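You operate a simulated robot arm through the tools that you are given. There is no shell and no other tool.

Carry out the task below with a simulated robot arm. There is one attempt and no reset: what you move stays moved.

JOB
Set the blue cup stand on the grey mat and stand the hand microphone in it.
Fine: the microphone is in the mic case; shut the case and lock it again. Set down upright: what you pick out.
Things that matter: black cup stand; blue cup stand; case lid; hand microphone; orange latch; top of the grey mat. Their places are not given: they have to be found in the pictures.

It is judged by the outcome, as a careful person would: the job done as asked, and still so three seconds after it is handed in. It fails if anything else is knocked over, pushed out of place, dropped, spilled or broken.

ROBOT AND FRAMES
A 7-joint arm with a two-finger parallel gripper, fixed in place. Base frame: the origin is at the foot of the arm, x ahead of it, y to its left, z up. Lengths are in mm, angles in degrees, forces in N, time in s.
Its first joint turns from -132.0 to 132.0 degrees. Payload 3.91 kg.
The TCP is the grasp point between the finger pads, 30 mm short of the fingertips. In the tool frame z runs along the fingers and y along their closing line. Largest opening 110 mm; finger width 20, thickness 10; the body of the gripper, 48 by 112 mm, starts 55 mm behind the TCP.
Orientation is told as [roll, pitch, yaw] about the base's x, y, z axes, in that order, counted from this pose: with the fingers straight down and closing along the base's y, the tool's x points along the base's -x, its y along +y and its z along -z.

CONTROLS
- The arm moves only by the tool servo_tool. Its argument "targets" is a list of rows, each an object of numbers (a shift or turn left out is 0, a gripper value left out holds the last): "dx", "dy", "dz": the shift along the tool's x, y, z in mm; "rx", "ry", "rz": the turn, a rotation vector about the tool's x, y, z in degrees; "jaw": the gripper command, from -1 (shut) to 1 (fully open), values between in proportion. In form: [{"dx": .., "dy": .., "dz": .., "rx": .., "ry": .., "rz": .., "jaw": ..}, ...]. A call has 1 to 20 rows; each row is the pose to reach, as a shift and turn from the pose commanded when the call began, along the tool's axes at that moment. A row lasts 0.2 s, in which the tool goes at most 50 mm and 8.6 degrees; a call with a longer step from one row to the next is refused whole, and so is a gripper value outside its range. Where a pose cannot be reached the arm comes as near as it can. A force on the tool above 90 N (or 10 N above the force at the start of the call, whichever is more), or a blocked arm, ends the call early, and 0.2 s more pass. Each finger travels about 108 mm/s and halts on what it meets, pressing with about 33 N; the grip force reading is that of the motor and also rises with nothing between the fingers. The clock runs only during rows and for 0.2 s after the last one: add rows that repeat a pose to give the fingers time. It gives the time, the measured TCP pose, the force on the tool (base axes), the opening and the grip force at its end, in the units of the frame above (readings bear some noise), with the torque about the TCP (base axes, N m) and any sound that the robot's microphone picked up.
- Cameras (640 x 400 px; columns grow to the right, rows downward): "scene" is fixed at [220.1, -500.7, 1508.4]; the picture's right is [0.97, -0.24, 0.00], its down [-0.09, -0.39, -0.92] and it looks along [0.22, 0.89, -0.40] (base axes); focal length 343 px, centre (320, 200). "wrist" rides on the gripper at [72, 17, -103] in the tool frame; the picture's right is [-0.23, 0.97, 0.00], its down [-0.76, -0.18, -0.62] and it looks along [-0.61, -0.14, 0.78] (tool axes); focal length 222 px, centre (320, 200).
- capture(camera): a new picture of that camera. The clock stands still meanwhile.
- measure_at(camera, pixels): for up to 12 pixels [column, row] of the newest picture of that camera ("zoom" is the newest enlarged one), the place [x, y, z] in the base frame of the surface seen there, good to about 2 mm, but the place of the scene camera against the robot may be out by one fixed shift of up to 12 mm in any direction. The clock stands still meanwhile.
- enlarge(camera, box): a new picture of the part [left, top, right, bottom] of that camera's present view, enlarged. The clock stands still meanwhile.
- close_job(): hands the job in; it is judged then, once.

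Leave the gripper open and the arm clear of the work at the hand-in unless told otherwise.

The tools are called after "Emit:" as name(argument=value, ...) on one line, values as JSON. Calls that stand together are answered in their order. servo_tool: Moves the arm, as the interface text tells. Its arguments: {"type":"object","properties":{"targets":{"type":"array"}},"required":["targets"]} The other tools are called the same way: capture (camera) takes a picture; measure_at (camera, pixels) gives the place of the surface under pixels of a picture; enlarge (camera, box) takes an enlarged picture of a part of a camera's view; close_job () hands the job in.

At the start:

```text
t: 0.0
position: [373.2, 646.0, 1105.9]
tool_rot: [0.0, 0.0, 0.0]
ft_force: [0.6, -0.3, 0.0]
moment: [0.0, 0.02, 0.0]
finger_gap: 109.8
gripper_force: 0.0
```

scene: 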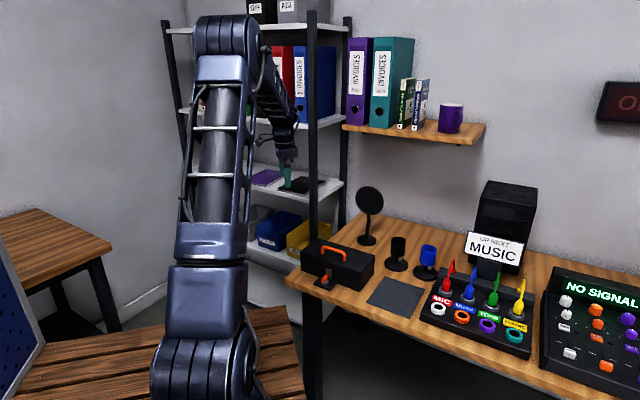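
wrist: 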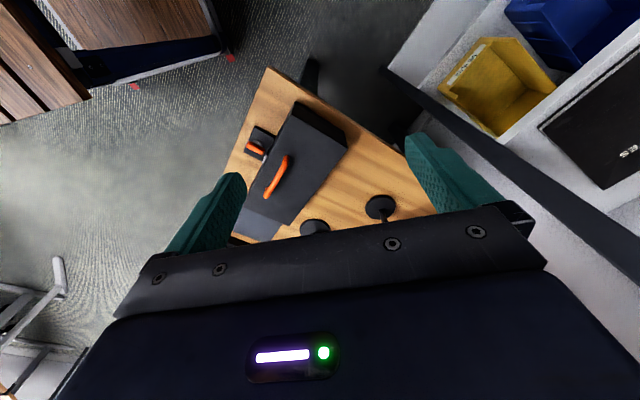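

I'll begin by looking closer: the case with its orange handle is near (340,265), the grey mat near (397,297), black stand near (398,252), blue stand near (428,262) in the scene picture. I'll enlarge that area.

Emit:
enlarge(camera="scene", box=[280, 180, 460, 320])

Emit:
enlarge(camera="wrist", box=[200, 60, 440, 250])

```text
2.86 times, centred on (370, 250) of scene
```

zoom: 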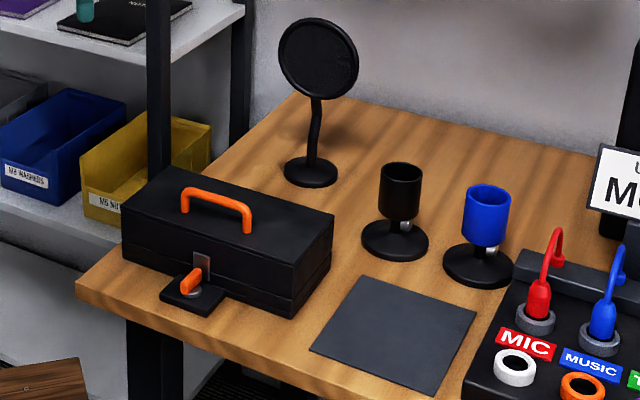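

```text
2.11 times, centred on (320, 155) of wrist
```

zoom: 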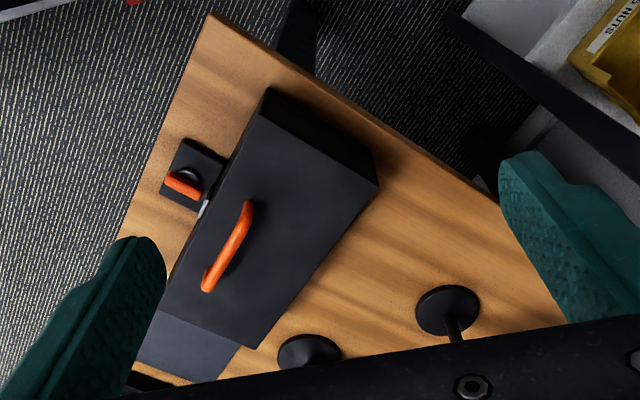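

The case has an orange handle on its lid and an orange latch knob on a small black block at its front. I'll zoom in on the latch and the case front.

Emit:
enlarge(camera="scene", box=[300, 230, 380, 280])

Emit:
enlarge(camera="wrist", box=[230, 100, 310, 150])

```text
8.00 times, centred on (340, 255) of scene
```

zoom: 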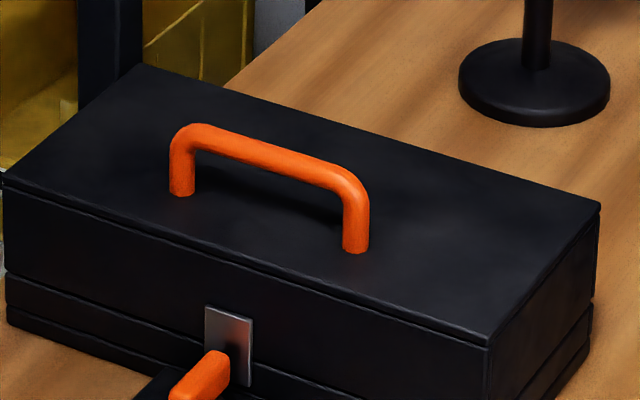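

```text
8.00 times, centred on (270, 125) of wrist
```

zoom: 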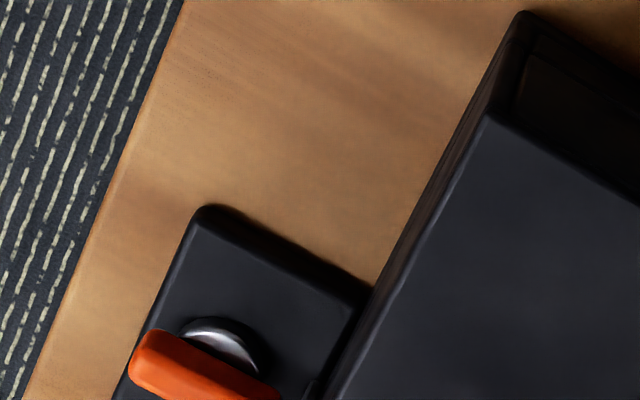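

Emit:
enlarge(camera="scene", box=[310, 262, 350, 294])

Emit:
enlarge(camera="wrist", box=[235, 120, 285, 165])

```text
12.50 times, centred on (330, 278) of scene
```

zoom: 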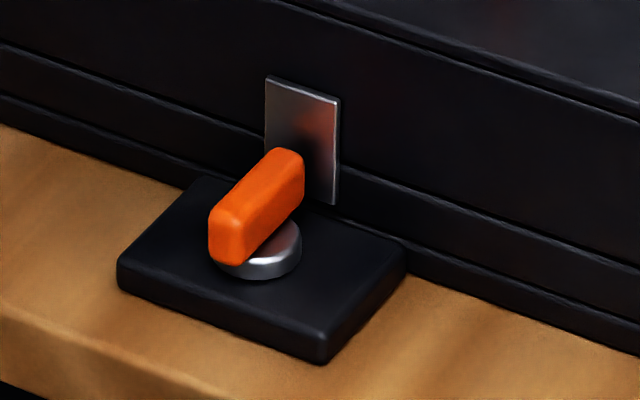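

```text
8.89 times, centred on (260, 142) of wrist
```

zoom: 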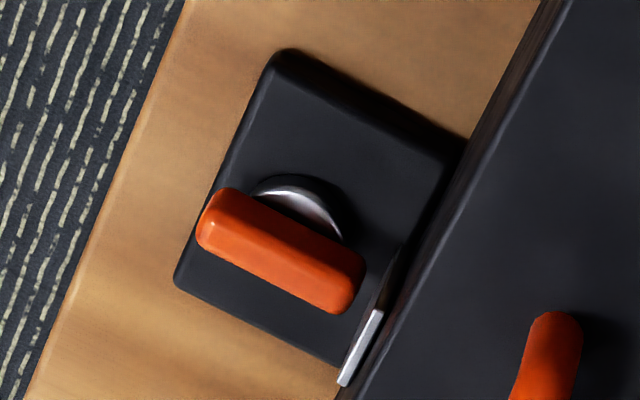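

The latch is an orange bar on a vertical pivot (metal disc) on a black plate, its inner end at the metal hasp plate of the lid. Now measuring in both cameras: first the latch in this wrist zoom, bar ends (215,225) and (345,290), bar middle (280,250), hasp (360,345), plate corners (290,60), (185,275).

Emit:
measure_at(camera="zoom", pixels=[[215, 215], [350, 275], [280, 245], [365, 345], [290, 70], [190, 275], [300, 195], [440, 150], [325, 350], [230, 400], [520, 250], [550, 330]])

Emit:
measure_at(camera="wrist", pixels=[[297, 102], [346, 138], [287, 222], [262, 205], [283, 155], [267, 195], [275, 177], [255, 225], [235, 240], [380, 205], [315, 228], [252, 155]])

Emit:
measure_at(camera="scene", pixels=[[382, 277], [424, 288], [402, 317], [368, 302], [397, 290], [398, 238], [392, 264], [428, 247], [424, 275], [328, 278], [322, 240], [302, 245]])

```text
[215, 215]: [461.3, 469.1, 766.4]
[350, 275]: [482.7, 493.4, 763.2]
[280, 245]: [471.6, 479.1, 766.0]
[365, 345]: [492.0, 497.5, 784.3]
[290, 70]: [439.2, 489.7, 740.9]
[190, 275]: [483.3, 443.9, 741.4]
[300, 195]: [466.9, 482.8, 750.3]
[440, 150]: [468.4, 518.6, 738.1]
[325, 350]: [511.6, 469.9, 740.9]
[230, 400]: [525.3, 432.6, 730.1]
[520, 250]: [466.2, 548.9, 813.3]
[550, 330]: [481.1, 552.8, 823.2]
```

```text
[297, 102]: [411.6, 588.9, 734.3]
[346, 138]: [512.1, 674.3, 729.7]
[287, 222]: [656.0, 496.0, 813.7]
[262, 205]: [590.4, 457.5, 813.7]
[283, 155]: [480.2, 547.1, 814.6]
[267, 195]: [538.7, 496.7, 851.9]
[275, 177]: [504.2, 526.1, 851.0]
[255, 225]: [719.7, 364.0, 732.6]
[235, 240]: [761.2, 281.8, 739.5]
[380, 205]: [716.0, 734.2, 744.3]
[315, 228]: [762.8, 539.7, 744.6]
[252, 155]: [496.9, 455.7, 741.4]
```

```text
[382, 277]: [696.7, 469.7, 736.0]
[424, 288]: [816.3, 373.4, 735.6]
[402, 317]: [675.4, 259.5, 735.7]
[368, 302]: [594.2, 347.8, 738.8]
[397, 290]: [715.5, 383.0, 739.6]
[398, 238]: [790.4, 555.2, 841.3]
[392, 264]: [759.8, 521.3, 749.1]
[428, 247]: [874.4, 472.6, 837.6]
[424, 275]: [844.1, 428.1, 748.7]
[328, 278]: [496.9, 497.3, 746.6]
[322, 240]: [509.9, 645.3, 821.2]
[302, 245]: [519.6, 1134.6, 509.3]
```

The wrist readings give the table at about z 730, the lid top at about 814, the handle top at about 851 and the latch bar centre near (472,480,766). Next I move the arm toward -y, up high, turning it to look over the mat and stands with the wrist camera.

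Emit:
servo_tool(targets=[{"dx": -7.7, "dy": -36.6, "dz": -4.4, "rz": -3.5}, {"dx": -15.4, "dy": -73.2, "dz": -8.8, "rz": -7}, {"dx": -23.1, "dy": -109.8, "dz": -13.2, "rz": -10.5}, {"dx": -30.8, "dy": -146.4, "dz": -17.6, "rz": -14}, {"dx": -38.5, "dy": -183, "dz": -22, "rz": -17.5}, {"dx": -46.2, "dy": -219.6, "dz": -26.4, "rz": -21}, {"dx": -53.9, "dy": -256.2, "dz": -30.8, "rz": -24.5}, {"dx": -61.6, "dy": -292.8, "dz": -35.2, "rz": -28}, {"dx": -69.3, "dy": -329.4, "dz": -39.6, "rz": -31.5}, {"dx": -77, "dy": -366, "dz": -44, "rz": -35}, {"dx": -77, "dy": -366, "dz": -44, "rz": -35}])

Emit:
capture(camera="wrist")

Emit:
capture(camera="scene")

```text
t: 2.4
position: [451.5, 279.2, 1151.5]
tool_rot: [-0.1, 0.0, 35.2]
ft_force: [-0.3, -0.5, -0.7]
moment: [0.01, 0.0, -0.03]
finger_gap: 110.1
gripper_force: 0.0
```

```text
taken
```

wrist: 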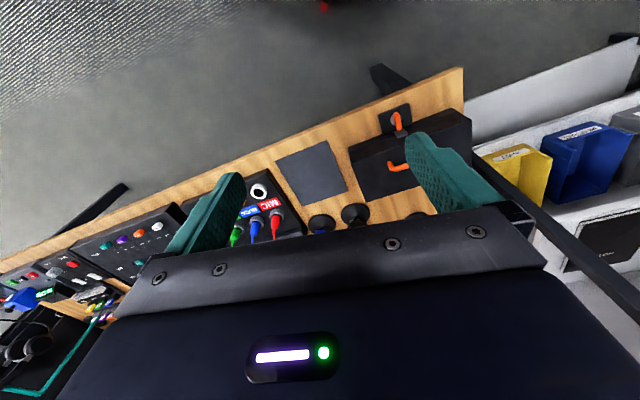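

```text
taken
```

scene: 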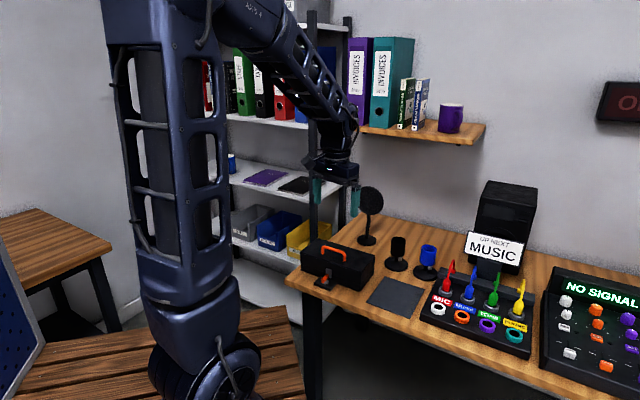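

The gripper hides the lower half of the wrist picture, so I need to be further out. I check where the wall shelf (edge near (400,130)), the pop filter top (370,195), the music sign and the monitor are, so I keep clear of them.

Emit:
measure_at(camera="scene", pixels=[[400, 134], [460, 145], [484, 128], [450, 118], [370, 195], [368, 240], [490, 250], [505, 190], [313, 150], [350, 128], [445, 270], [310, 255]])

Emit:
measure_at(camera="wrist", pixels=[[276, 161], [325, 142], [347, 187], [300, 204], [312, 172], [322, 218], [355, 212], [383, 112], [397, 122], [350, 150], [367, 200], [468, 120]])

```text
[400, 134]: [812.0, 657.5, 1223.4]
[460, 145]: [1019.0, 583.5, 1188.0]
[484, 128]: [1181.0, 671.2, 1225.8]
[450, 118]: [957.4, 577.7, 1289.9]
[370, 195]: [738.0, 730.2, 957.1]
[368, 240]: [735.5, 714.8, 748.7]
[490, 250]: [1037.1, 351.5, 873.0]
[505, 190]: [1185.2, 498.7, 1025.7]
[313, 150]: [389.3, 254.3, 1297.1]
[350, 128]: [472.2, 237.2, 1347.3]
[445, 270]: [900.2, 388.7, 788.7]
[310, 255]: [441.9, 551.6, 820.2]
```

```text
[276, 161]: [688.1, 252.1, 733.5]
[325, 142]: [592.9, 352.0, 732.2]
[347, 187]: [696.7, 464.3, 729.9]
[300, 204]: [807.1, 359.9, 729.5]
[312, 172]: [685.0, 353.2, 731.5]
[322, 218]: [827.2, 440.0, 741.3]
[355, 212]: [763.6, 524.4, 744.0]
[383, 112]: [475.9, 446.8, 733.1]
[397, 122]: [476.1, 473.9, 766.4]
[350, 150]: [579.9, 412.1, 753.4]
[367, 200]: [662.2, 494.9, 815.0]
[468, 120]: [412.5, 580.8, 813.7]
```

The scene camera seems to be out by about (0,+5,+6) mm against the wrist readings. The mat corners (wrist) are (688,252), (593,352), (697,464), (807,360), centre about (696,357), top at z about 731. Now I move out over the stands at z 1050 for a better wrist view; the wall shelf starts at y 580 and z 1188, so that is clear.

Emit:
servo_tool(targets=[{"dx": -34, "dy": -5.3, "dz": 10}, {"dx": -68, "dy": -10.7, "dz": 20}, {"dx": -102, "dy": -16, "dz": 30}, {"dx": -136, "dy": -21.4, "dz": 40}, {"dx": -170, "dy": -26.7, "dz": 50}, {"dx": -204, "dy": -32, "dz": 60}, {"dx": -238, "dy": -37.4, "dz": 70}, {"dx": -272, "dy": -42.7, "dz": 80}, {"dx": -306, "dy": -48, "dz": 90}, {"dx": -339.4, "dy": -53.4, "dz": 101}, {"dx": -339.4, "dy": -53.4, "dz": 101}])

Emit:
capture(camera="wrist")

Emit:
capture(camera="scene")

```text
t: 4.8
position: [758.8, 427.9, 1048.4]
tool_rot: [0.0, 0.0, 35.0]
ft_force: [0.2, -0.5, 1.1]
moment: [0.02, -0.02, -0.01]
finger_gap: 110.0
gripper_force: 0.1
```

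```text
taken
```

wrist: 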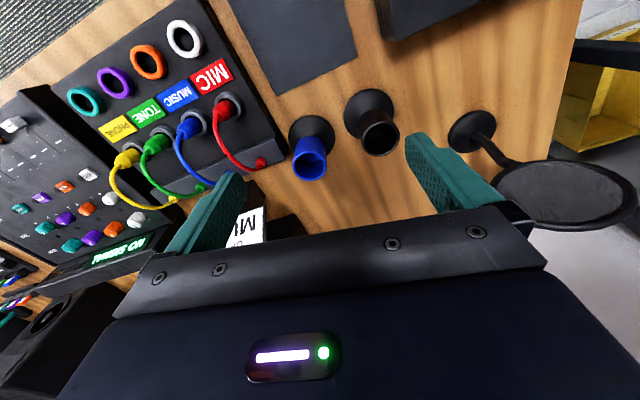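

```text
taken
```

scene: 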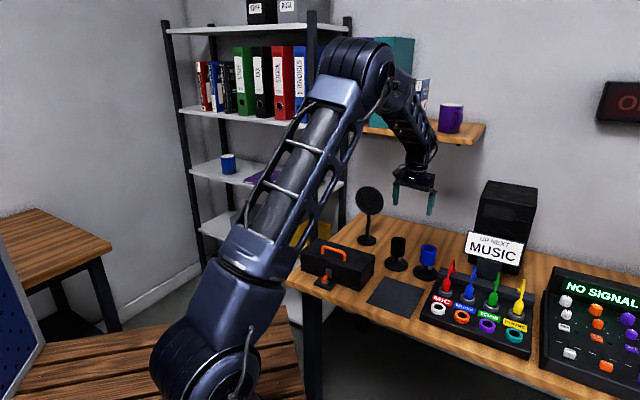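

The stands are well in view. I enlarge the two stands in the wrist picture and the scene picture.

Emit:
enlarge(camera="scene", box=[380, 230, 444, 285])

Emit:
enlarge(camera="wrist", box=[270, 80, 420, 190])

```text
7.27 times, centred on (412, 258) of scene
```

zoom: 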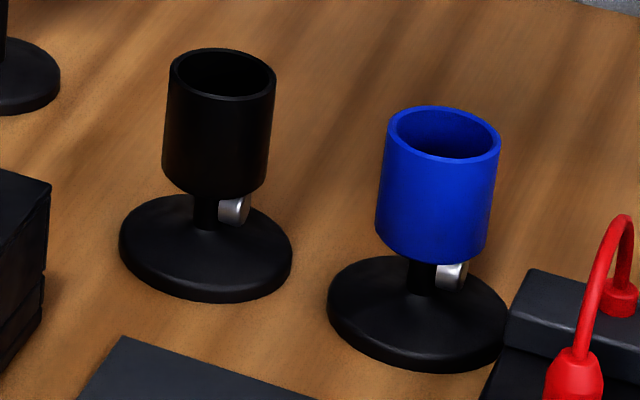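

```text
3.64 times, centred on (345, 135) of wrist
```

zoom: 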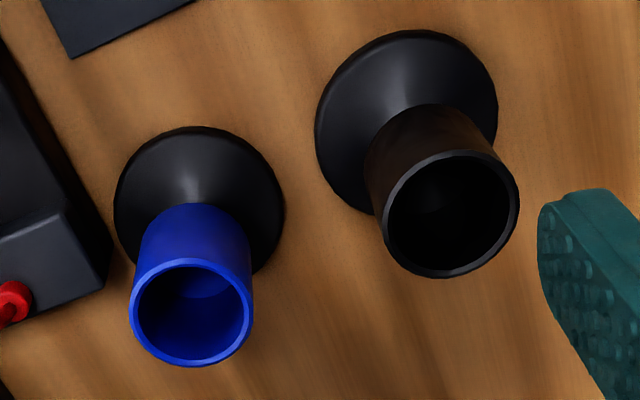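

Both cups are open at the top on a stem with a round foot. I measure the blue cup's rim, inside floor, and foot edges in the wrist zoom.

Emit:
measure_at(camera="zoom", pixels=[[133, 310], [250, 305], [192, 262], [190, 363], [205, 280], [190, 210], [117, 200], [281, 200], [195, 130], [195, 325], [160, 140], [250, 265]])

Emit:
measure_at(camera="wrist", pixels=[[292, 165], [327, 165], [309, 152], [308, 180], [357, 57], [278, 95], [260, 165], [283, 150], [310, 120], [225, 110], [250, 135], [388, 85]])

```text
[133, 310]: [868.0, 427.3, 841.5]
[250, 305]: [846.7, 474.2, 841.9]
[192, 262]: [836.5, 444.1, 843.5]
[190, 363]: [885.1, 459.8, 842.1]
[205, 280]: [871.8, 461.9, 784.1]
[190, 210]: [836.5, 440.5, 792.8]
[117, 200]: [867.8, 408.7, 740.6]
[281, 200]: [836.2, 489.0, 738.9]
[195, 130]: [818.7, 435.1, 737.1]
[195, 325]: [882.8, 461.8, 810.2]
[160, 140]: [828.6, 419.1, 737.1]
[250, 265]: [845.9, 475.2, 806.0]
```

```text
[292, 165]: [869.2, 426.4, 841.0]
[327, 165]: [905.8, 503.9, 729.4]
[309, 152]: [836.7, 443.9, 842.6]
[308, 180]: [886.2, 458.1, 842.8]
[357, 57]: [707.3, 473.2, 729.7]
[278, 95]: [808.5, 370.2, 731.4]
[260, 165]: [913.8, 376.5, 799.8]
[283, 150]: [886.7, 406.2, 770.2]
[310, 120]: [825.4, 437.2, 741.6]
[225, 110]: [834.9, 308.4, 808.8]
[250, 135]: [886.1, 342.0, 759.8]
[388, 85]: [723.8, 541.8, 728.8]
```

The blue cup's rim centre is about (859,451) with an outer diameter of 51 mm, rim z 842, foot radius 43. The patch box sits close on its -y side and the black stand on the other, so I will close the fingers along the near-far line (base 45 degrees, i.e. yaw -45). I turn and move above the cup at z 960.

Emit:
servo_tool(targets=[{"dx": -9.3, "dy": -4.1, "dz": 8.8, "rz": 8}, {"dx": -18.7, "dy": -8.2, "dz": 17.6, "rz": 16}, {"dx": -28, "dy": -12.3, "dz": 26.4, "rz": 24}, {"dx": -37.4, "dy": -16.4, "dz": 35.2, "rz": 32}, {"dx": -46.7, "dy": -20.5, "dz": 44, "rz": 40}, {"dx": -56, "dy": -24.6, "dz": 52.8, "rz": 48}, {"dx": -65.4, "dy": -28.7, "dz": 61.6, "rz": 56}, {"dx": -74.7, "dy": -32.8, "dz": 70.4, "rz": 64}, {"dx": -84, "dy": -36.9, "dz": 79.2, "rz": 72}, {"dx": -93.4, "dy": -41, "dz": 88, "rz": 80}, {"dx": -93.4, "dy": -41, "dz": 88, "rz": 80}])

Emit:
capture(camera="wrist")

Emit:
capture(camera="scene")

```text
t: 7.2
position: [858.6, 451.2, 960.8]
tool_rot: [0.1, 0.0, -45.1]
ft_force: [-0.2, 0.3, 0.1]
moment: [0.0, 0.0, 0.01]
finger_gap: 109.9
gripper_force: 0.1
```

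```text
taken
```

wrist: 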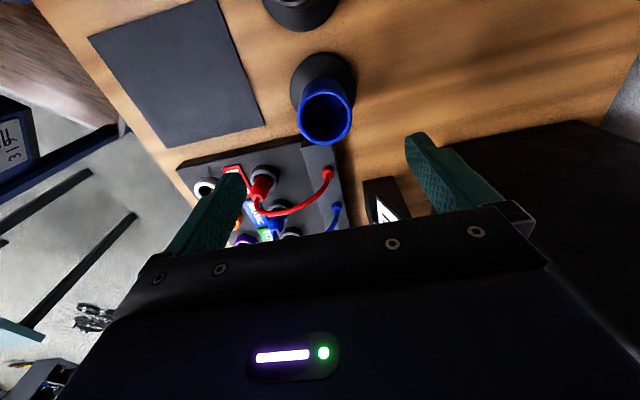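

```text
taken
```

scene: 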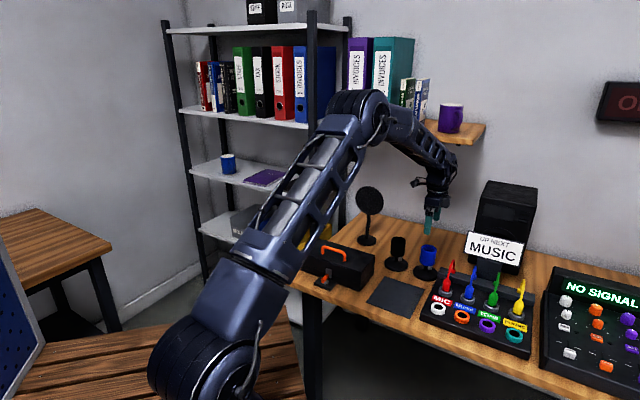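

The cup mouth is at (326,117) in the wrist picture. I re-measure its rim from here, and the mat corners and patch-box top.

Emit:
measure_at(camera="wrist", pixels=[[300, 118], [351, 112], [325, 91], [326, 143], [326, 120], [90, 40], [214, 3], [264, 120], [160, 148], [320, 150], [383, 185], [330, 200]])

Emit:
enlarge(camera="wrist", box=[270, 40, 390, 240])

```text
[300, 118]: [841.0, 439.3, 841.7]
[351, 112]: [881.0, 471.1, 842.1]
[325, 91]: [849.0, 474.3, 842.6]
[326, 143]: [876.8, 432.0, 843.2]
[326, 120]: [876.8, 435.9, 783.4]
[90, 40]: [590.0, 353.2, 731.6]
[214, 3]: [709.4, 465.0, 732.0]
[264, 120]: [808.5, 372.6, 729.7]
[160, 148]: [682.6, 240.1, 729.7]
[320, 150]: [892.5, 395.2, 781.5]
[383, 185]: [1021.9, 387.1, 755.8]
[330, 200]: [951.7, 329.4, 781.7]
```

```text
2.00 times, centred on (330, 140) of wrist
```

zoom: 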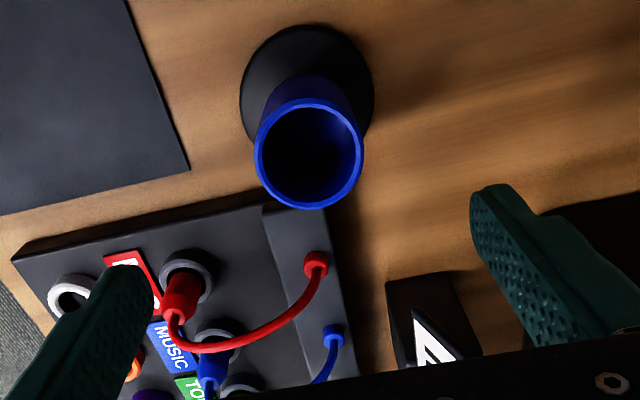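

From here the rim centre is about (861,453), z 842. Next I descend straight to TCP z 818 with the fingers straddling the cup near and far, open.

Emit:
servo_tool(targets=[{"dy": 2.5, "dz": 20}, {"dy": 2.5, "dz": 40}, {"dy": 2.5, "dz": 60}, {"dy": 2.5, "dz": 80}, {"dy": 2.5, "dz": 100}, {"dy": 2.5, "dz": 115}, {"dy": 2.5, "dz": 130}, {"dy": 2.5, "dz": 143}, {"dy": 2.5, "dz": 143}])

Emit:
capture(camera="wrist")

Emit:
enlarge(camera="scene", box=[380, 200, 480, 290])

```text
t: 9.2
position: [861.6, 453.8, 818.2]
tool_rot: [-0.1, 0.1, -45.0]
ft_force: [-0.7, 0.3, -0.6]
moment: [-0.02, 0.01, 0.01]
finger_gap: 110.1
gripper_force: 0.1
```

```text
taken
```

wrist: 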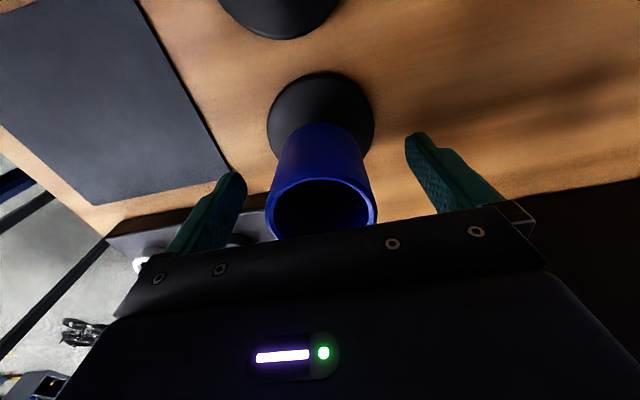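

```text
4.44 times, centred on (430, 245) of scene
```

zoom: 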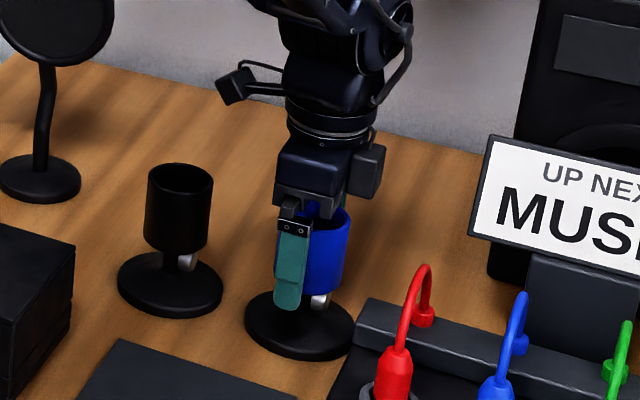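

The cup is centred between the fingers. I close on it and hold a few rows.

Emit:
servo_tool(targets=[{"jaw": -1}, {"jaw": -1}, {"jaw": -1}, {"jaw": -1}, {"jaw": -1}])

Emit:
capture(camera="wrist")

```text
t: 10.4
position: [861.3, 452.8, 817.3]
tool_rot: [0.0, 0.1, -45.0]
ft_force: [2.1, 1.4, -0.5]
moment: [-0.01, -0.02, -0.03]
finger_gap: 55.0
gripper_force: 32.7
```

```text
taken
```

wrist: 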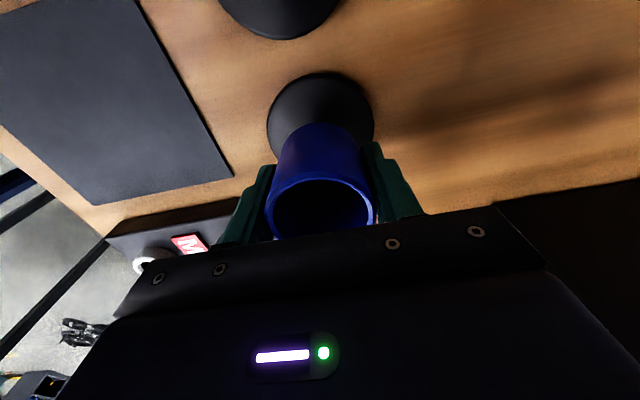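

Gripped at 55 mm with 33 N. I lift straight up 80 mm and look.

Emit:
servo_tool(targets=[{"dz": -10}, {"dz": -25}, {"dz": -40}, {"dz": -60}, {"dz": -80}, {"dz": -80}])

Emit:
capture(camera="wrist")

Emit:
enlarge(camera="scene", box=[360, 180, 500, 300])

```text
t: 11.8
position: [860.9, 452.7, 897.3]
tool_rot: [0.1, 0.0, -45.1]
ft_force: [0.5, -0.3, -5.0]
moment: [-0.01, 0.0, 0.01]
finger_gap: 54.5
gripper_force: 32.9
```

```text
taken
```

wrist: 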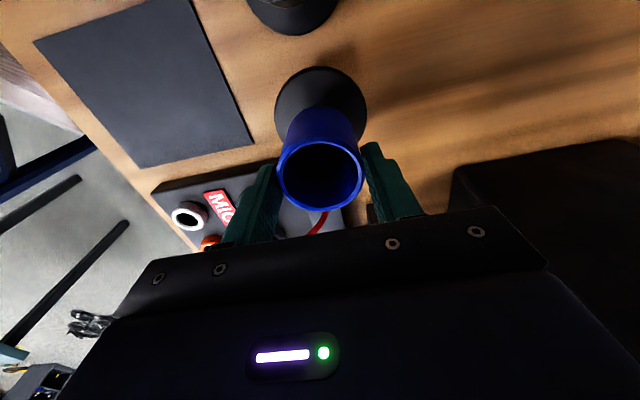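

```text
3.33 times, centred on (430, 240) of scene
```

zoom: 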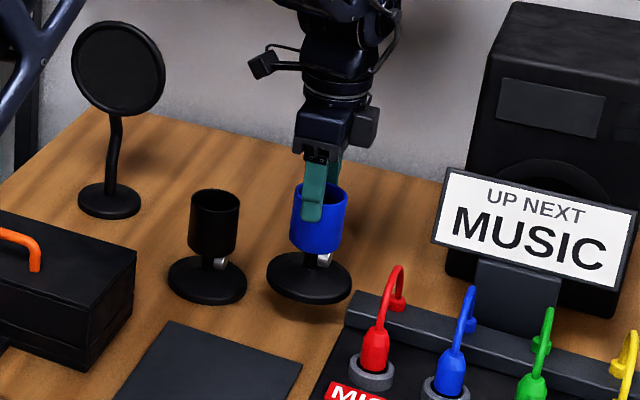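

The cup seems lower in the grip than before (rim at row 178 versus 210). I measure rim and foot heights.

Emit:
measure_at(camera="wrist", pixels=[[280, 178], [360, 178], [320, 146], [320, 80], [290, 95], [350, 95], [320, 130], [300, 210]])

```text
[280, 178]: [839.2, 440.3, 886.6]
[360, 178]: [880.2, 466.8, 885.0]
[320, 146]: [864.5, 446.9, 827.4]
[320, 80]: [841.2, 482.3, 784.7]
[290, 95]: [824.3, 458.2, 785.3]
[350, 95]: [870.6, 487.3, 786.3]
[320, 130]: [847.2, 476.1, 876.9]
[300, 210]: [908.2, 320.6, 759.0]
```

The cup slipped about 36 mm down in the fingers (foot now at 785 instead of 821), so the hold is poor. I set it straight back down now where it stood: about 45 mm down.

Emit:
servo_tool(targets=[{"dz": 20}, {"dz": 35}, {"dz": 45}, {"dz": 47}])

Emit:
capture(camera="wrist")

Emit:
enlarge(camera="scene", box=[380, 200, 480, 290])

```text
t: 12.8
position: [862.1, 452.1, 854.0]
tool_rot: [0.2, -0.2, -45.1]
ft_force: [-3.4, -5.9, 28.2]
moment: [-0.47, 0.41, -0.01]
finger_gap: 54.7
gripper_force: 33.4
```

```text
taken
```

wrist: 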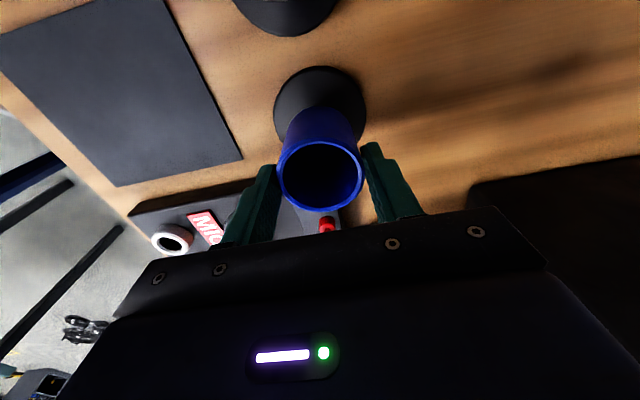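

```text
4.44 times, centred on (430, 245) of scene
```

zoom: 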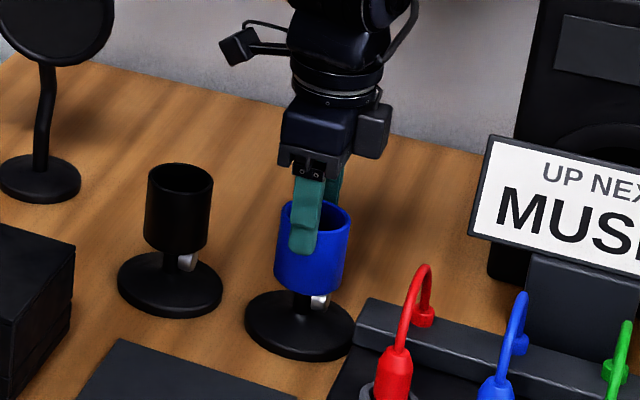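

The stand is back on the table, upright, and the push-down force of 28 N did not shift the cup in the fingers, so the hold at this height seems firm. I test it with a slow small lift of 12 mm and measure whether it slips.

Emit:
servo_tool(targets=[{"dz": -3}, {"dz": -6}, {"dz": -9}, {"dz": -12}, {"dz": -15}, {"dz": -15}])

Emit:
capture(camera="wrist")

Emit:
measure_at(camera="wrist", pixels=[[280, 178], [360, 178], [320, 80], [290, 95], [350, 95]])

```text
t: 14.2
position: [861.0, 452.2, 865.2]
tool_rot: [0.1, 0.0, -44.9]
ft_force: [0.2, 0.1, -4.2]
moment: [0.02, -0.03, -0.01]
finger_gap: 54.6
gripper_force: 32.9
```

```text
taken
```

wrist: 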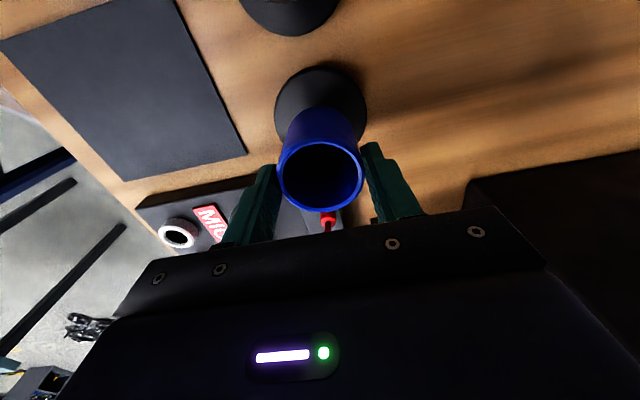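

```text
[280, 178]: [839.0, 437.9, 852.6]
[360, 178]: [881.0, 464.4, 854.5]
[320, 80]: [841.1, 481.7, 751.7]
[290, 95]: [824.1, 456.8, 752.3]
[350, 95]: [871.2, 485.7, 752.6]
```

No slip now: the rim stays 12 mm below the TCP and the stand hangs clear at z +12. I lift another 65 mm and carry it, moderately slowly, to above the mat centre (696,357).

Emit:
servo_tool(targets=[{"dz": -12}, {"dz": -28}, {"dz": -46}, {"dz": -60}, {"dx": 1.5, "dy": -6, "dz": -65}, {"dx": 5.5, "dy": -20, "dz": -65}, {"dx": 11, "dy": -41, "dz": -65}, {"dx": 17.5, "dy": -65, "dz": -65}, {"dx": 24, "dy": -89, "dz": -65}, {"dx": 30.5, "dy": -113, "dz": -65}, {"dx": 37, "dy": -137, "dz": -65}, {"dx": 43, "dy": -159, "dz": -65}, {"dx": 47.5, "dy": -176, "dz": -65}, {"dx": 49.5, "dy": -184, "dz": -65}, {"dx": 49.5, "dy": -184, "dz": -65}])

Emit:
capture(camera="wrist")

Emit:
capture(camera="scene")

```text
t: 17.4
position: [695.7, 357.0, 930.2]
tool_rot: [0.0, 0.0, -45.0]
ft_force: [0.1, -0.2, -4.7]
moment: [-0.03, 0.01, 0.0]
finger_gap: 54.6
gripper_force: 33.1
```

```text
taken
```

wrist: 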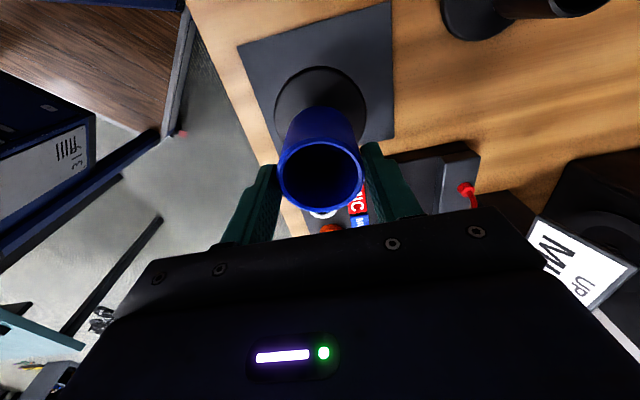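

```text
taken
```

scene: 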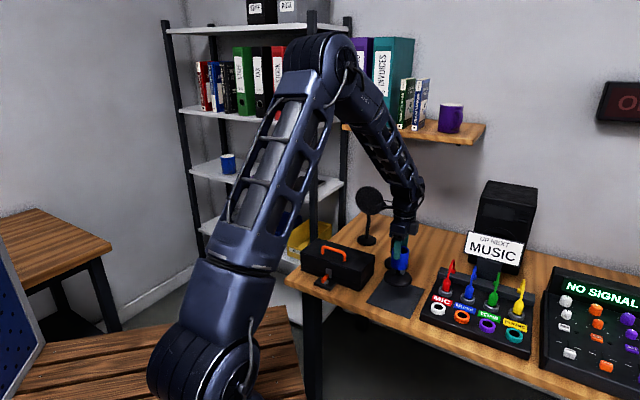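

Held firmly above the mat. I check the mat corners from here, (238,46), (389,4), (394,137), and the foot edges to be sure of the centre.

Emit:
measure_at(camera="wrist", pixels=[[239, 47], [389, 4], [393, 136], [320, 72], [278, 110], [364, 110], [283, 178], [358, 178], [445, 100], [230, 100]])

```text
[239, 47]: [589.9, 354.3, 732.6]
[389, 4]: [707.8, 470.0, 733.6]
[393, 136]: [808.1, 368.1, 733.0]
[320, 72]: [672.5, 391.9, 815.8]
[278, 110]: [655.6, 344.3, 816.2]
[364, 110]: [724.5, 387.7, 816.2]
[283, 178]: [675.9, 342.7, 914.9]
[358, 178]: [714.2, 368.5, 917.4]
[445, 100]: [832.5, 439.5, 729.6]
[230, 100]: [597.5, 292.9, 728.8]
```

The mat centre from here is about (699,361), top z 733. I shift by about (3,4) and lower 64 mm, stopping just above touch.

Emit:
servo_tool(targets=[{"dx": 0.7, "dy": 5, "dz": 10}, {"dx": 0.7, "dy": 5, "dz": 25}, {"dx": 0.7, "dy": 5, "dz": 42}, {"dx": 0.7, "dy": 5, "dz": 56}, {"dx": 0.7, "dy": 5, "dz": 64}, {"dx": 0.7, "dy": 5, "dz": 66}])

Emit:
enlarge(camera="scene", box=[350, 230, 450, 320])

```text
t: 18.8
position: [698.1, 360.7, 863.6]
tool_rot: [0.0, -0.1, -45.0]
ft_force: [0.5, 0.0, -4.7]
moment: [0.02, 0.0, 0.0]
finger_gap: 54.5
gripper_force: 33.1
```

```text
4.44 times, centred on (400, 275) of scene
```

zoom: 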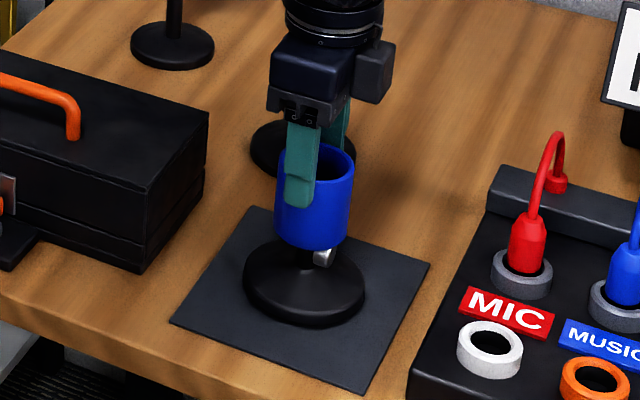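

Still hanging (force -4.7 N), a few mm above the mat. I lower in 1.5 mm steps, watching for the force to go to zero or positive.

Emit:
servo_tool(targets=[{"dz": 1.5}, {"dz": 3}, {"dz": 4}, {"dz": 4}])

```text
t: 19.8
position: [697.7, 362.7, 860.8]
tool_rot: [0.0, 0.0, -45.0]
ft_force: [-0.2, 0.2, -4.8]
moment: [-0.01, 0.01, 0.01]
finger_gap: 54.5
gripper_force: 32.8
```

Emit:
servo_tool(targets=[{"dz": 1}, {"dz": 2}, {"dz": 2}])

```text
t: 20.6
position: [699.2, 361.9, 858.6]
tool_rot: [0.0, 0.0, -45.0]
ft_force: [0.8, 0.2, -5.6]
moment: [0.03, -0.02, -0.04]
finger_gap: 54.5
gripper_force: 32.6
```

Emit:
servo_tool(targets=[{"dz": 0.7}, {"dz": 1.4}, {"dz": 2}, {"dz": 2}])

```text
t: 21.6
position: [699.5, 361.8, 857.2]
tool_rot: [0.1, 0.0, -45.0]
ft_force: [-2.3, -1.1, 0.5]
moment: [-0.25, 0.08, -0.03]
finger_gap: 54.5
gripper_force: 33.5
```

It touches the mat now (force turned from -5 to about 0). One half-millimetre more, then open the fingers.

Emit:
servo_tool(targets=[{"dz": 0.6}, {"dz": 0.6}, {"dz": 0.6, "jaw": 0.3}, {"dz": 0.6, "jaw": 0.3}, {"dz": 0.6, "jaw": 1}, {"dz": 0.6, "jaw": 1}])

Emit:
capture(camera="wrist")

```text
t: 23.0
position: [698.7, 361.5, 856.0]
tool_rot: [0.1, 0.1, -45.0]
ft_force: [1.0, 0.7, -1.2]
moment: [-0.01, 0.03, 0.01]
finger_gap: 110.1
gripper_force: 0.1
```

```text
taken
```

wrist: 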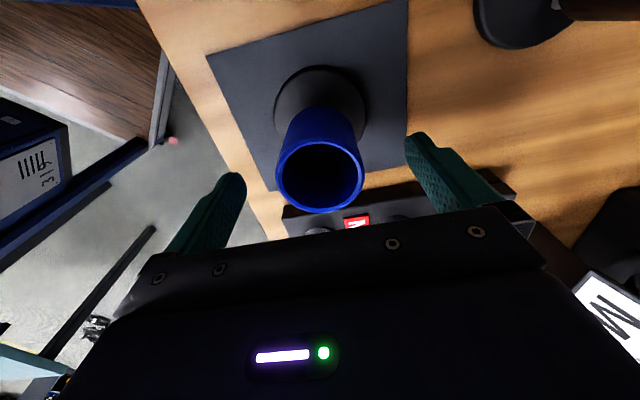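

The stand is free on the mat. I raise straight up to z 1000 and check that it stands well.

Emit:
servo_tool(targets=[{"dz": -15}, {"dz": -40}, {"dz": -75}, {"dz": -110}, {"dz": -144}, {"dz": -144}])

Emit:
capture(camera="wrist")

Emit:
enlarge(camera="scene", box=[330, 200, 460, 320])

```text
t: 24.4
position: [698.9, 362.5, 1000.5]
tool_rot: [0.0, -0.1, -44.9]
ft_force: [0.0, -0.2, 0.0]
moment: [-0.03, -0.02, 0.0]
finger_gap: 109.8
gripper_force: 0.1
```

```text
taken
```

wrist: 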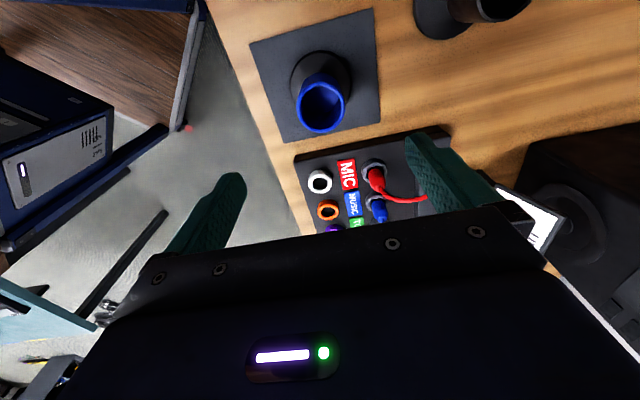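

```text
3.33 times, centred on (395, 260) of scene
```

zoom: 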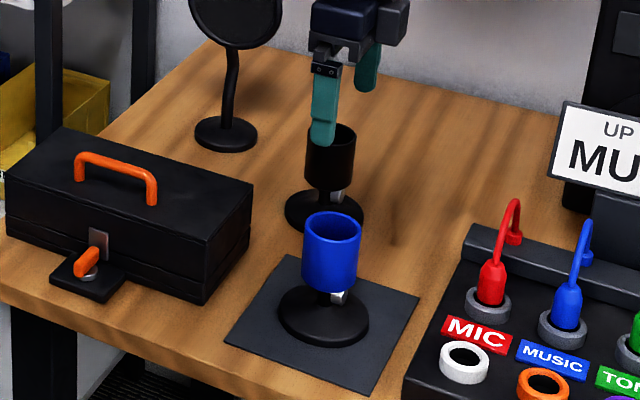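

The blue stand stands upright on the mat. I measure its rim here, (297,108), (343,104), (319,84), (321,131), and the cup's floor (321,112).

Emit:
measure_at(camera="wrist", pixels=[[298, 108], [343, 104], [319, 84], [321, 131], [321, 115], [315, 98], [328, 98], [252, 45], [373, 9], [380, 122], [287, 141]])

Emit:
enlarge(camera="wrist", box=[280, 40, 370, 140])

```text
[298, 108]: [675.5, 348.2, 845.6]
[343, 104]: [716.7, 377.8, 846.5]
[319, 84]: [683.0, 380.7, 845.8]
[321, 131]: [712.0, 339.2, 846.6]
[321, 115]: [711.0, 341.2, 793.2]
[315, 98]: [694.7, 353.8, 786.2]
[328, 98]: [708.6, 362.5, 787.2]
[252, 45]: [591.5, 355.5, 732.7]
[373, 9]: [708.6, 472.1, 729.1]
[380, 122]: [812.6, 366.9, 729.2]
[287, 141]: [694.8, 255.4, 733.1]
```

```text
4.00 times, centred on (325, 90) of wrist
```

zoom: 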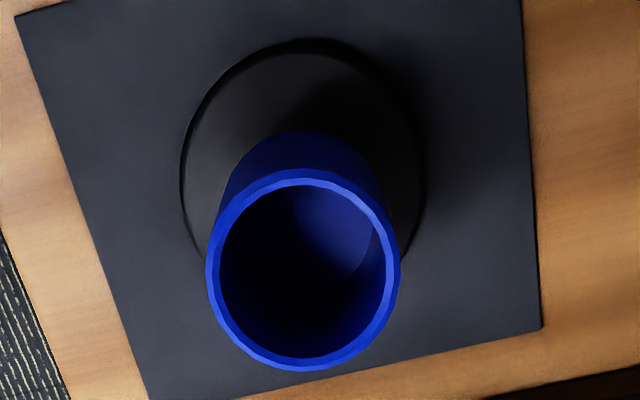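

The cup centre is now about (697,361.5), rim z 846, cup floor z 787, on the mat centre. Next I go to look at the latch: TCP to (507,515,960) with yaw 45, so the camera stands in front of the case.

Emit:
servo_tool(targets=[{"dx": 22.1, "dy": -2.5, "dz": 3.6, "rz": -8.2}, {"dx": 44.3, "dy": -5.1, "dz": 7.3, "rz": -16.4}, {"dx": 66.4, "dy": -7.6, "dz": 10.9, "rz": -24.5}, {"dx": 88.6, "dy": -10.1, "dz": 14.5, "rz": -32.7}, {"dx": 110.7, "dy": -12.7, "dz": 18.2, "rz": -40.9}, {"dx": 132.9, "dy": -15.2, "dz": 21.8, "rz": -49.1}, {"dx": 155, "dy": -17.8, "dz": 25.5, "rz": -57.3}, {"dx": 177.2, "dy": -20.3, "dz": 29.1, "rz": -65.5}, {"dx": 199.3, "dy": -22.8, "dz": 32.7, "rz": -73.6}, {"dx": 221.5, "dy": -25.4, "dz": 36.4, "rz": -81.8}, {"dx": 243.6, "dy": -27.9, "dz": 40, "rz": -90}, {"dx": 243.6, "dy": -27.9, "dz": 40, "rz": -90}])

Emit:
capture(camera="wrist")

Emit:
capture(camera="scene")

```text
t: 27.0
position: [505.6, 515.4, 960.9]
tool_rot: [0.0, 0.0, 45.1]
ft_force: [-0.1, 0.1, -0.8]
moment: [-0.03, 0.0, -0.02]
finger_gap: 110.1
gripper_force: 0.0
```

```text
taken
```

wrist: 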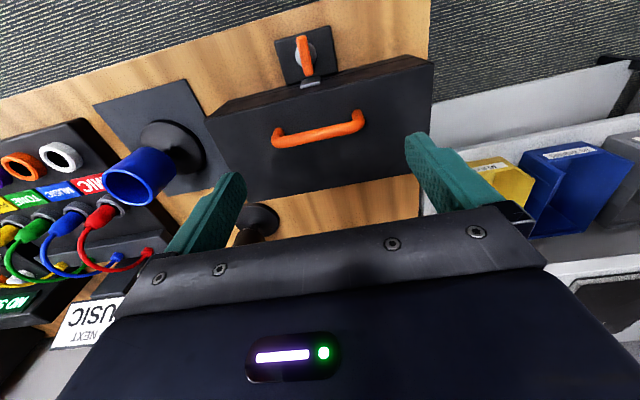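

```text
taken
```

scene: 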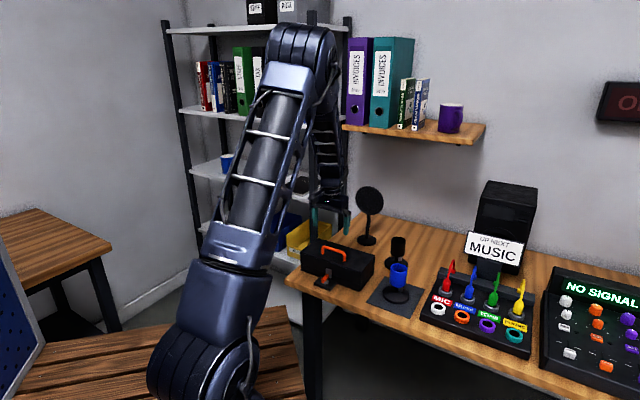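

I have a good view of latch, case and handle. I enlarge the latch (305,55) and the case.

Emit:
enlarge(camera="wrist", box=[265, 20, 345, 95])

```text
5.33 times, centred on (305, 58) of wrist
```

zoom: 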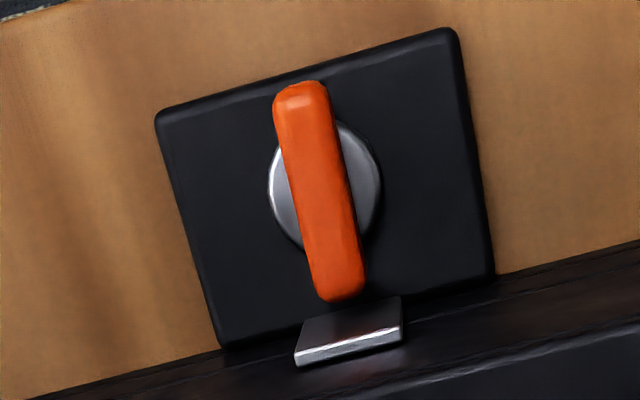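

The bar lies symmetric over the metal disc, pointing square to the case front, its inner end over/by the hasp. I measure its geometry.

Emit:
measure_at(camera="zoom", pixels=[[299, 90], [340, 292], [318, 190], [296, 190], [340, 190], [274, 190], [375, 190], [168, 118], [450, 40], [225, 335], [350, 345], [315, 350]])

Emit:
measure_at(camera="wrist", pixels=[[275, 137], [362, 116], [320, 134], [362, 125], [278, 146], [206, 118], [432, 62], [247, 205], [320, 125], [300, 100], [420, 150], [340, 150]])

```text
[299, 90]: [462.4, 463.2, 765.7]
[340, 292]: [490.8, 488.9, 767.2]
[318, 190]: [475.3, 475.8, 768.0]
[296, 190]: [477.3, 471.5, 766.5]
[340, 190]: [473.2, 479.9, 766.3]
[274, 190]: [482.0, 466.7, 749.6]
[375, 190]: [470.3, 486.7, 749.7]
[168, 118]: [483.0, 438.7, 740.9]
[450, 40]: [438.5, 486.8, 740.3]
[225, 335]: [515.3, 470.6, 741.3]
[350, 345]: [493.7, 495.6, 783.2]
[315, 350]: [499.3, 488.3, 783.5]
```

```text
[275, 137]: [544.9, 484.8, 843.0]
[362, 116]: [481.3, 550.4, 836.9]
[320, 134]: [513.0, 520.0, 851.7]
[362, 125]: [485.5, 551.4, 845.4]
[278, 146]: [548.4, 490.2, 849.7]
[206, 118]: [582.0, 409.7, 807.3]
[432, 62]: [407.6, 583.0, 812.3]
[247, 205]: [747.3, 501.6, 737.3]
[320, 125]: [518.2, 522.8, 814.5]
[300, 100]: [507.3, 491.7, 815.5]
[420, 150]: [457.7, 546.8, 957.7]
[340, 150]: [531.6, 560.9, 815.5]
```

Pivot is about (476,476.5), bar top z 767, disc top z 750; the bar runs along 45 degrees. The handle (v ±48, u 52-62 from the pivot, top 852) limits how far the gripper body can turn, so I'll grip the bar first, gently test which way it turns, and then push with a finger if needed. First I move above the latch with the opening cut to about 40 mm, at z 850.

Emit:
servo_tool(targets=[{"dx": 16, "dy": -1.7, "dz": 10, "jaw": -0.27}, {"dx": 32, "dy": -3.3, "dz": 30, "jaw": -0.27}, {"dx": 48.2, "dy": -5, "dz": 55, "jaw": -0.27}, {"dx": 48.2, "dy": -5, "dz": 85, "jaw": -0.27}, {"dx": 48.2, "dy": -5, "dz": 110, "jaw": -0.27}, {"dx": 48.2, "dy": -5, "dz": 110, "jaw": -0.27}])

Emit:
capture(camera="wrist")

Emit:
enlarge(camera="scene", box=[290, 200, 390, 300])

```text
t: 28.4
position: [475.3, 476.3, 851.9]
tool_rot: [0.1, 0.1, 45.0]
ft_force: [0.5, 0.4, 0.6]
moment: [-0.02, -0.05, 0.01]
finger_gap: 40.4
gripper_force: 0.1
```

```text
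taken
```

wrist: 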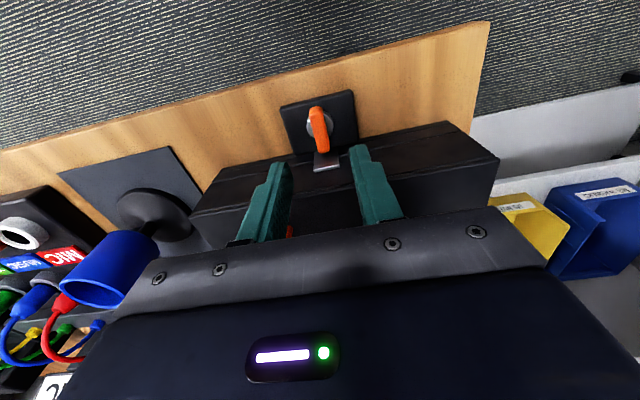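

```text
4.00 times, centred on (340, 250) of scene
```

zoom: 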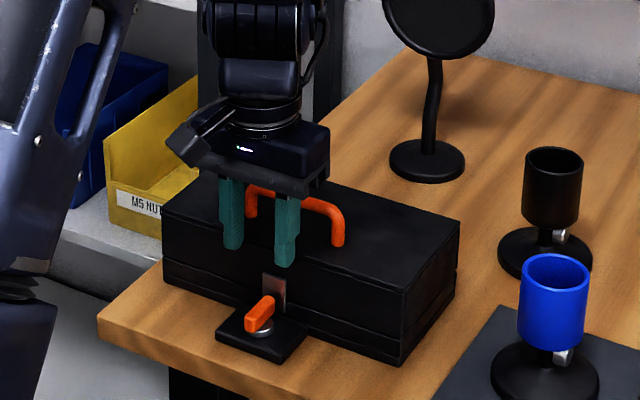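

The fingers are above the latch. I re-measure the bar from this nearer view.

Emit:
enlarge(camera="wrist", box=[275, 85, 365, 175])

```text
4.44 times, centred on (320, 130) of wrist
```

zoom: 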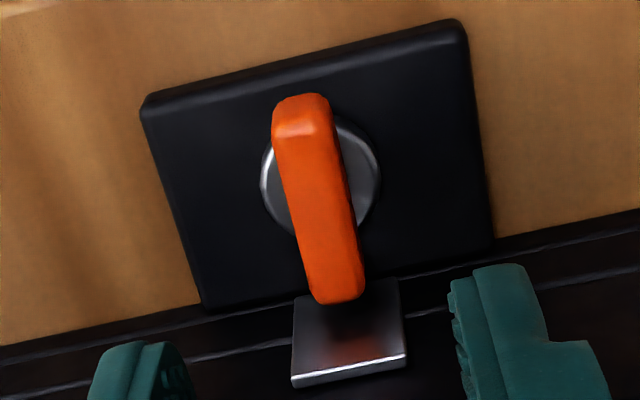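

Emit:
measure_at(camera="zoom", pixels=[[301, 105], [338, 295], [316, 200], [290, 200], [343, 200], [265, 185], [376, 185], [300, 130], [350, 340], [150, 110], [460, 30], [205, 300]])

```text
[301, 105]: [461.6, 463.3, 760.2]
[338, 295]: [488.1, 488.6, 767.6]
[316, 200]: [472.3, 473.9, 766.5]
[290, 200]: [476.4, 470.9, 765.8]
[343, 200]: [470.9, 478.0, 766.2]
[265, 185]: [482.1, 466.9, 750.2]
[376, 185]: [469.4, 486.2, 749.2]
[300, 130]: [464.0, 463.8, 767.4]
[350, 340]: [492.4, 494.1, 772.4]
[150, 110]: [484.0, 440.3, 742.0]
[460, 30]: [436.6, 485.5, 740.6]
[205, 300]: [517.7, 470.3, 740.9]
```

Pivot confirmed at (475.6,476.3). I lower 66 mm to TCP z 784 (tips about 754, over the disc at 750).

Emit:
servo_tool(targets=[{"dz": 15}, {"dz": 30}, {"dz": 44}, {"dz": 56}, {"dz": 63}, {"dz": 66}, {"dz": 66}])

Emit:
capture(camera="wrist")

Emit:
enlarge(camera="scene", box=[300, 230, 370, 300])

```text
t: 30.0
position: [475.7, 476.2, 784.4]
tool_rot: [-0.1, -0.1, 45.1]
ft_force: [0.6, 0.5, 0.4]
moment: [0.01, 0.01, 0.0]
finger_gap: 40.4
gripper_force: 0.0
```

```text
taken
```

wrist: 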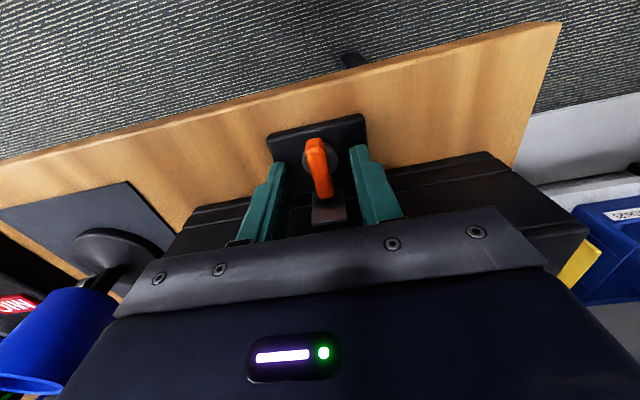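

```text
5.71 times, centred on (335, 265) of scene
```

zoom: 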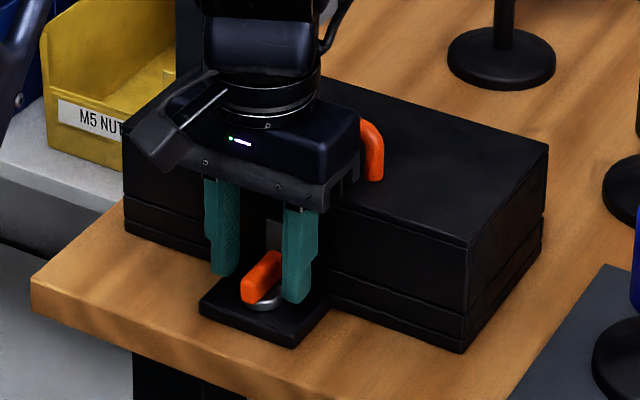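

The fingers straddle the bar. I close on it.

Emit:
servo_tool(targets=[{"jaw": -0.6}, {"jaw": -1}, {"jaw": -1}, {"jaw": -1}])

```text
t: 31.0
position: [476.0, 475.8, 784.2]
tool_rot: [0.0, -0.1, 45.1]
ft_force: [2.2, -2.0, -0.5]
moment: [0.02, -0.09, -0.02]
finger_gap: 11.6
gripper_force: 45.1
```

Gripped, 11.6 mm wide. I test by turning 6 degrees counter-clockwise (seen from above) and read the torque.

Emit:
servo_tool(targets=[{"rz": -2}, {"rz": -4}, {"rz": -6}, {"rz": -6}])

```text
t: 32.0
position: [475.2, 476.3, 784.0]
tool_rot: [0.0, 0.0, 50.9]
ft_force: [2.1, -6.2, -5.0]
moment: [0.2, -0.38, -1.17]
finger_gap: 13.7
gripper_force: 45.0
```

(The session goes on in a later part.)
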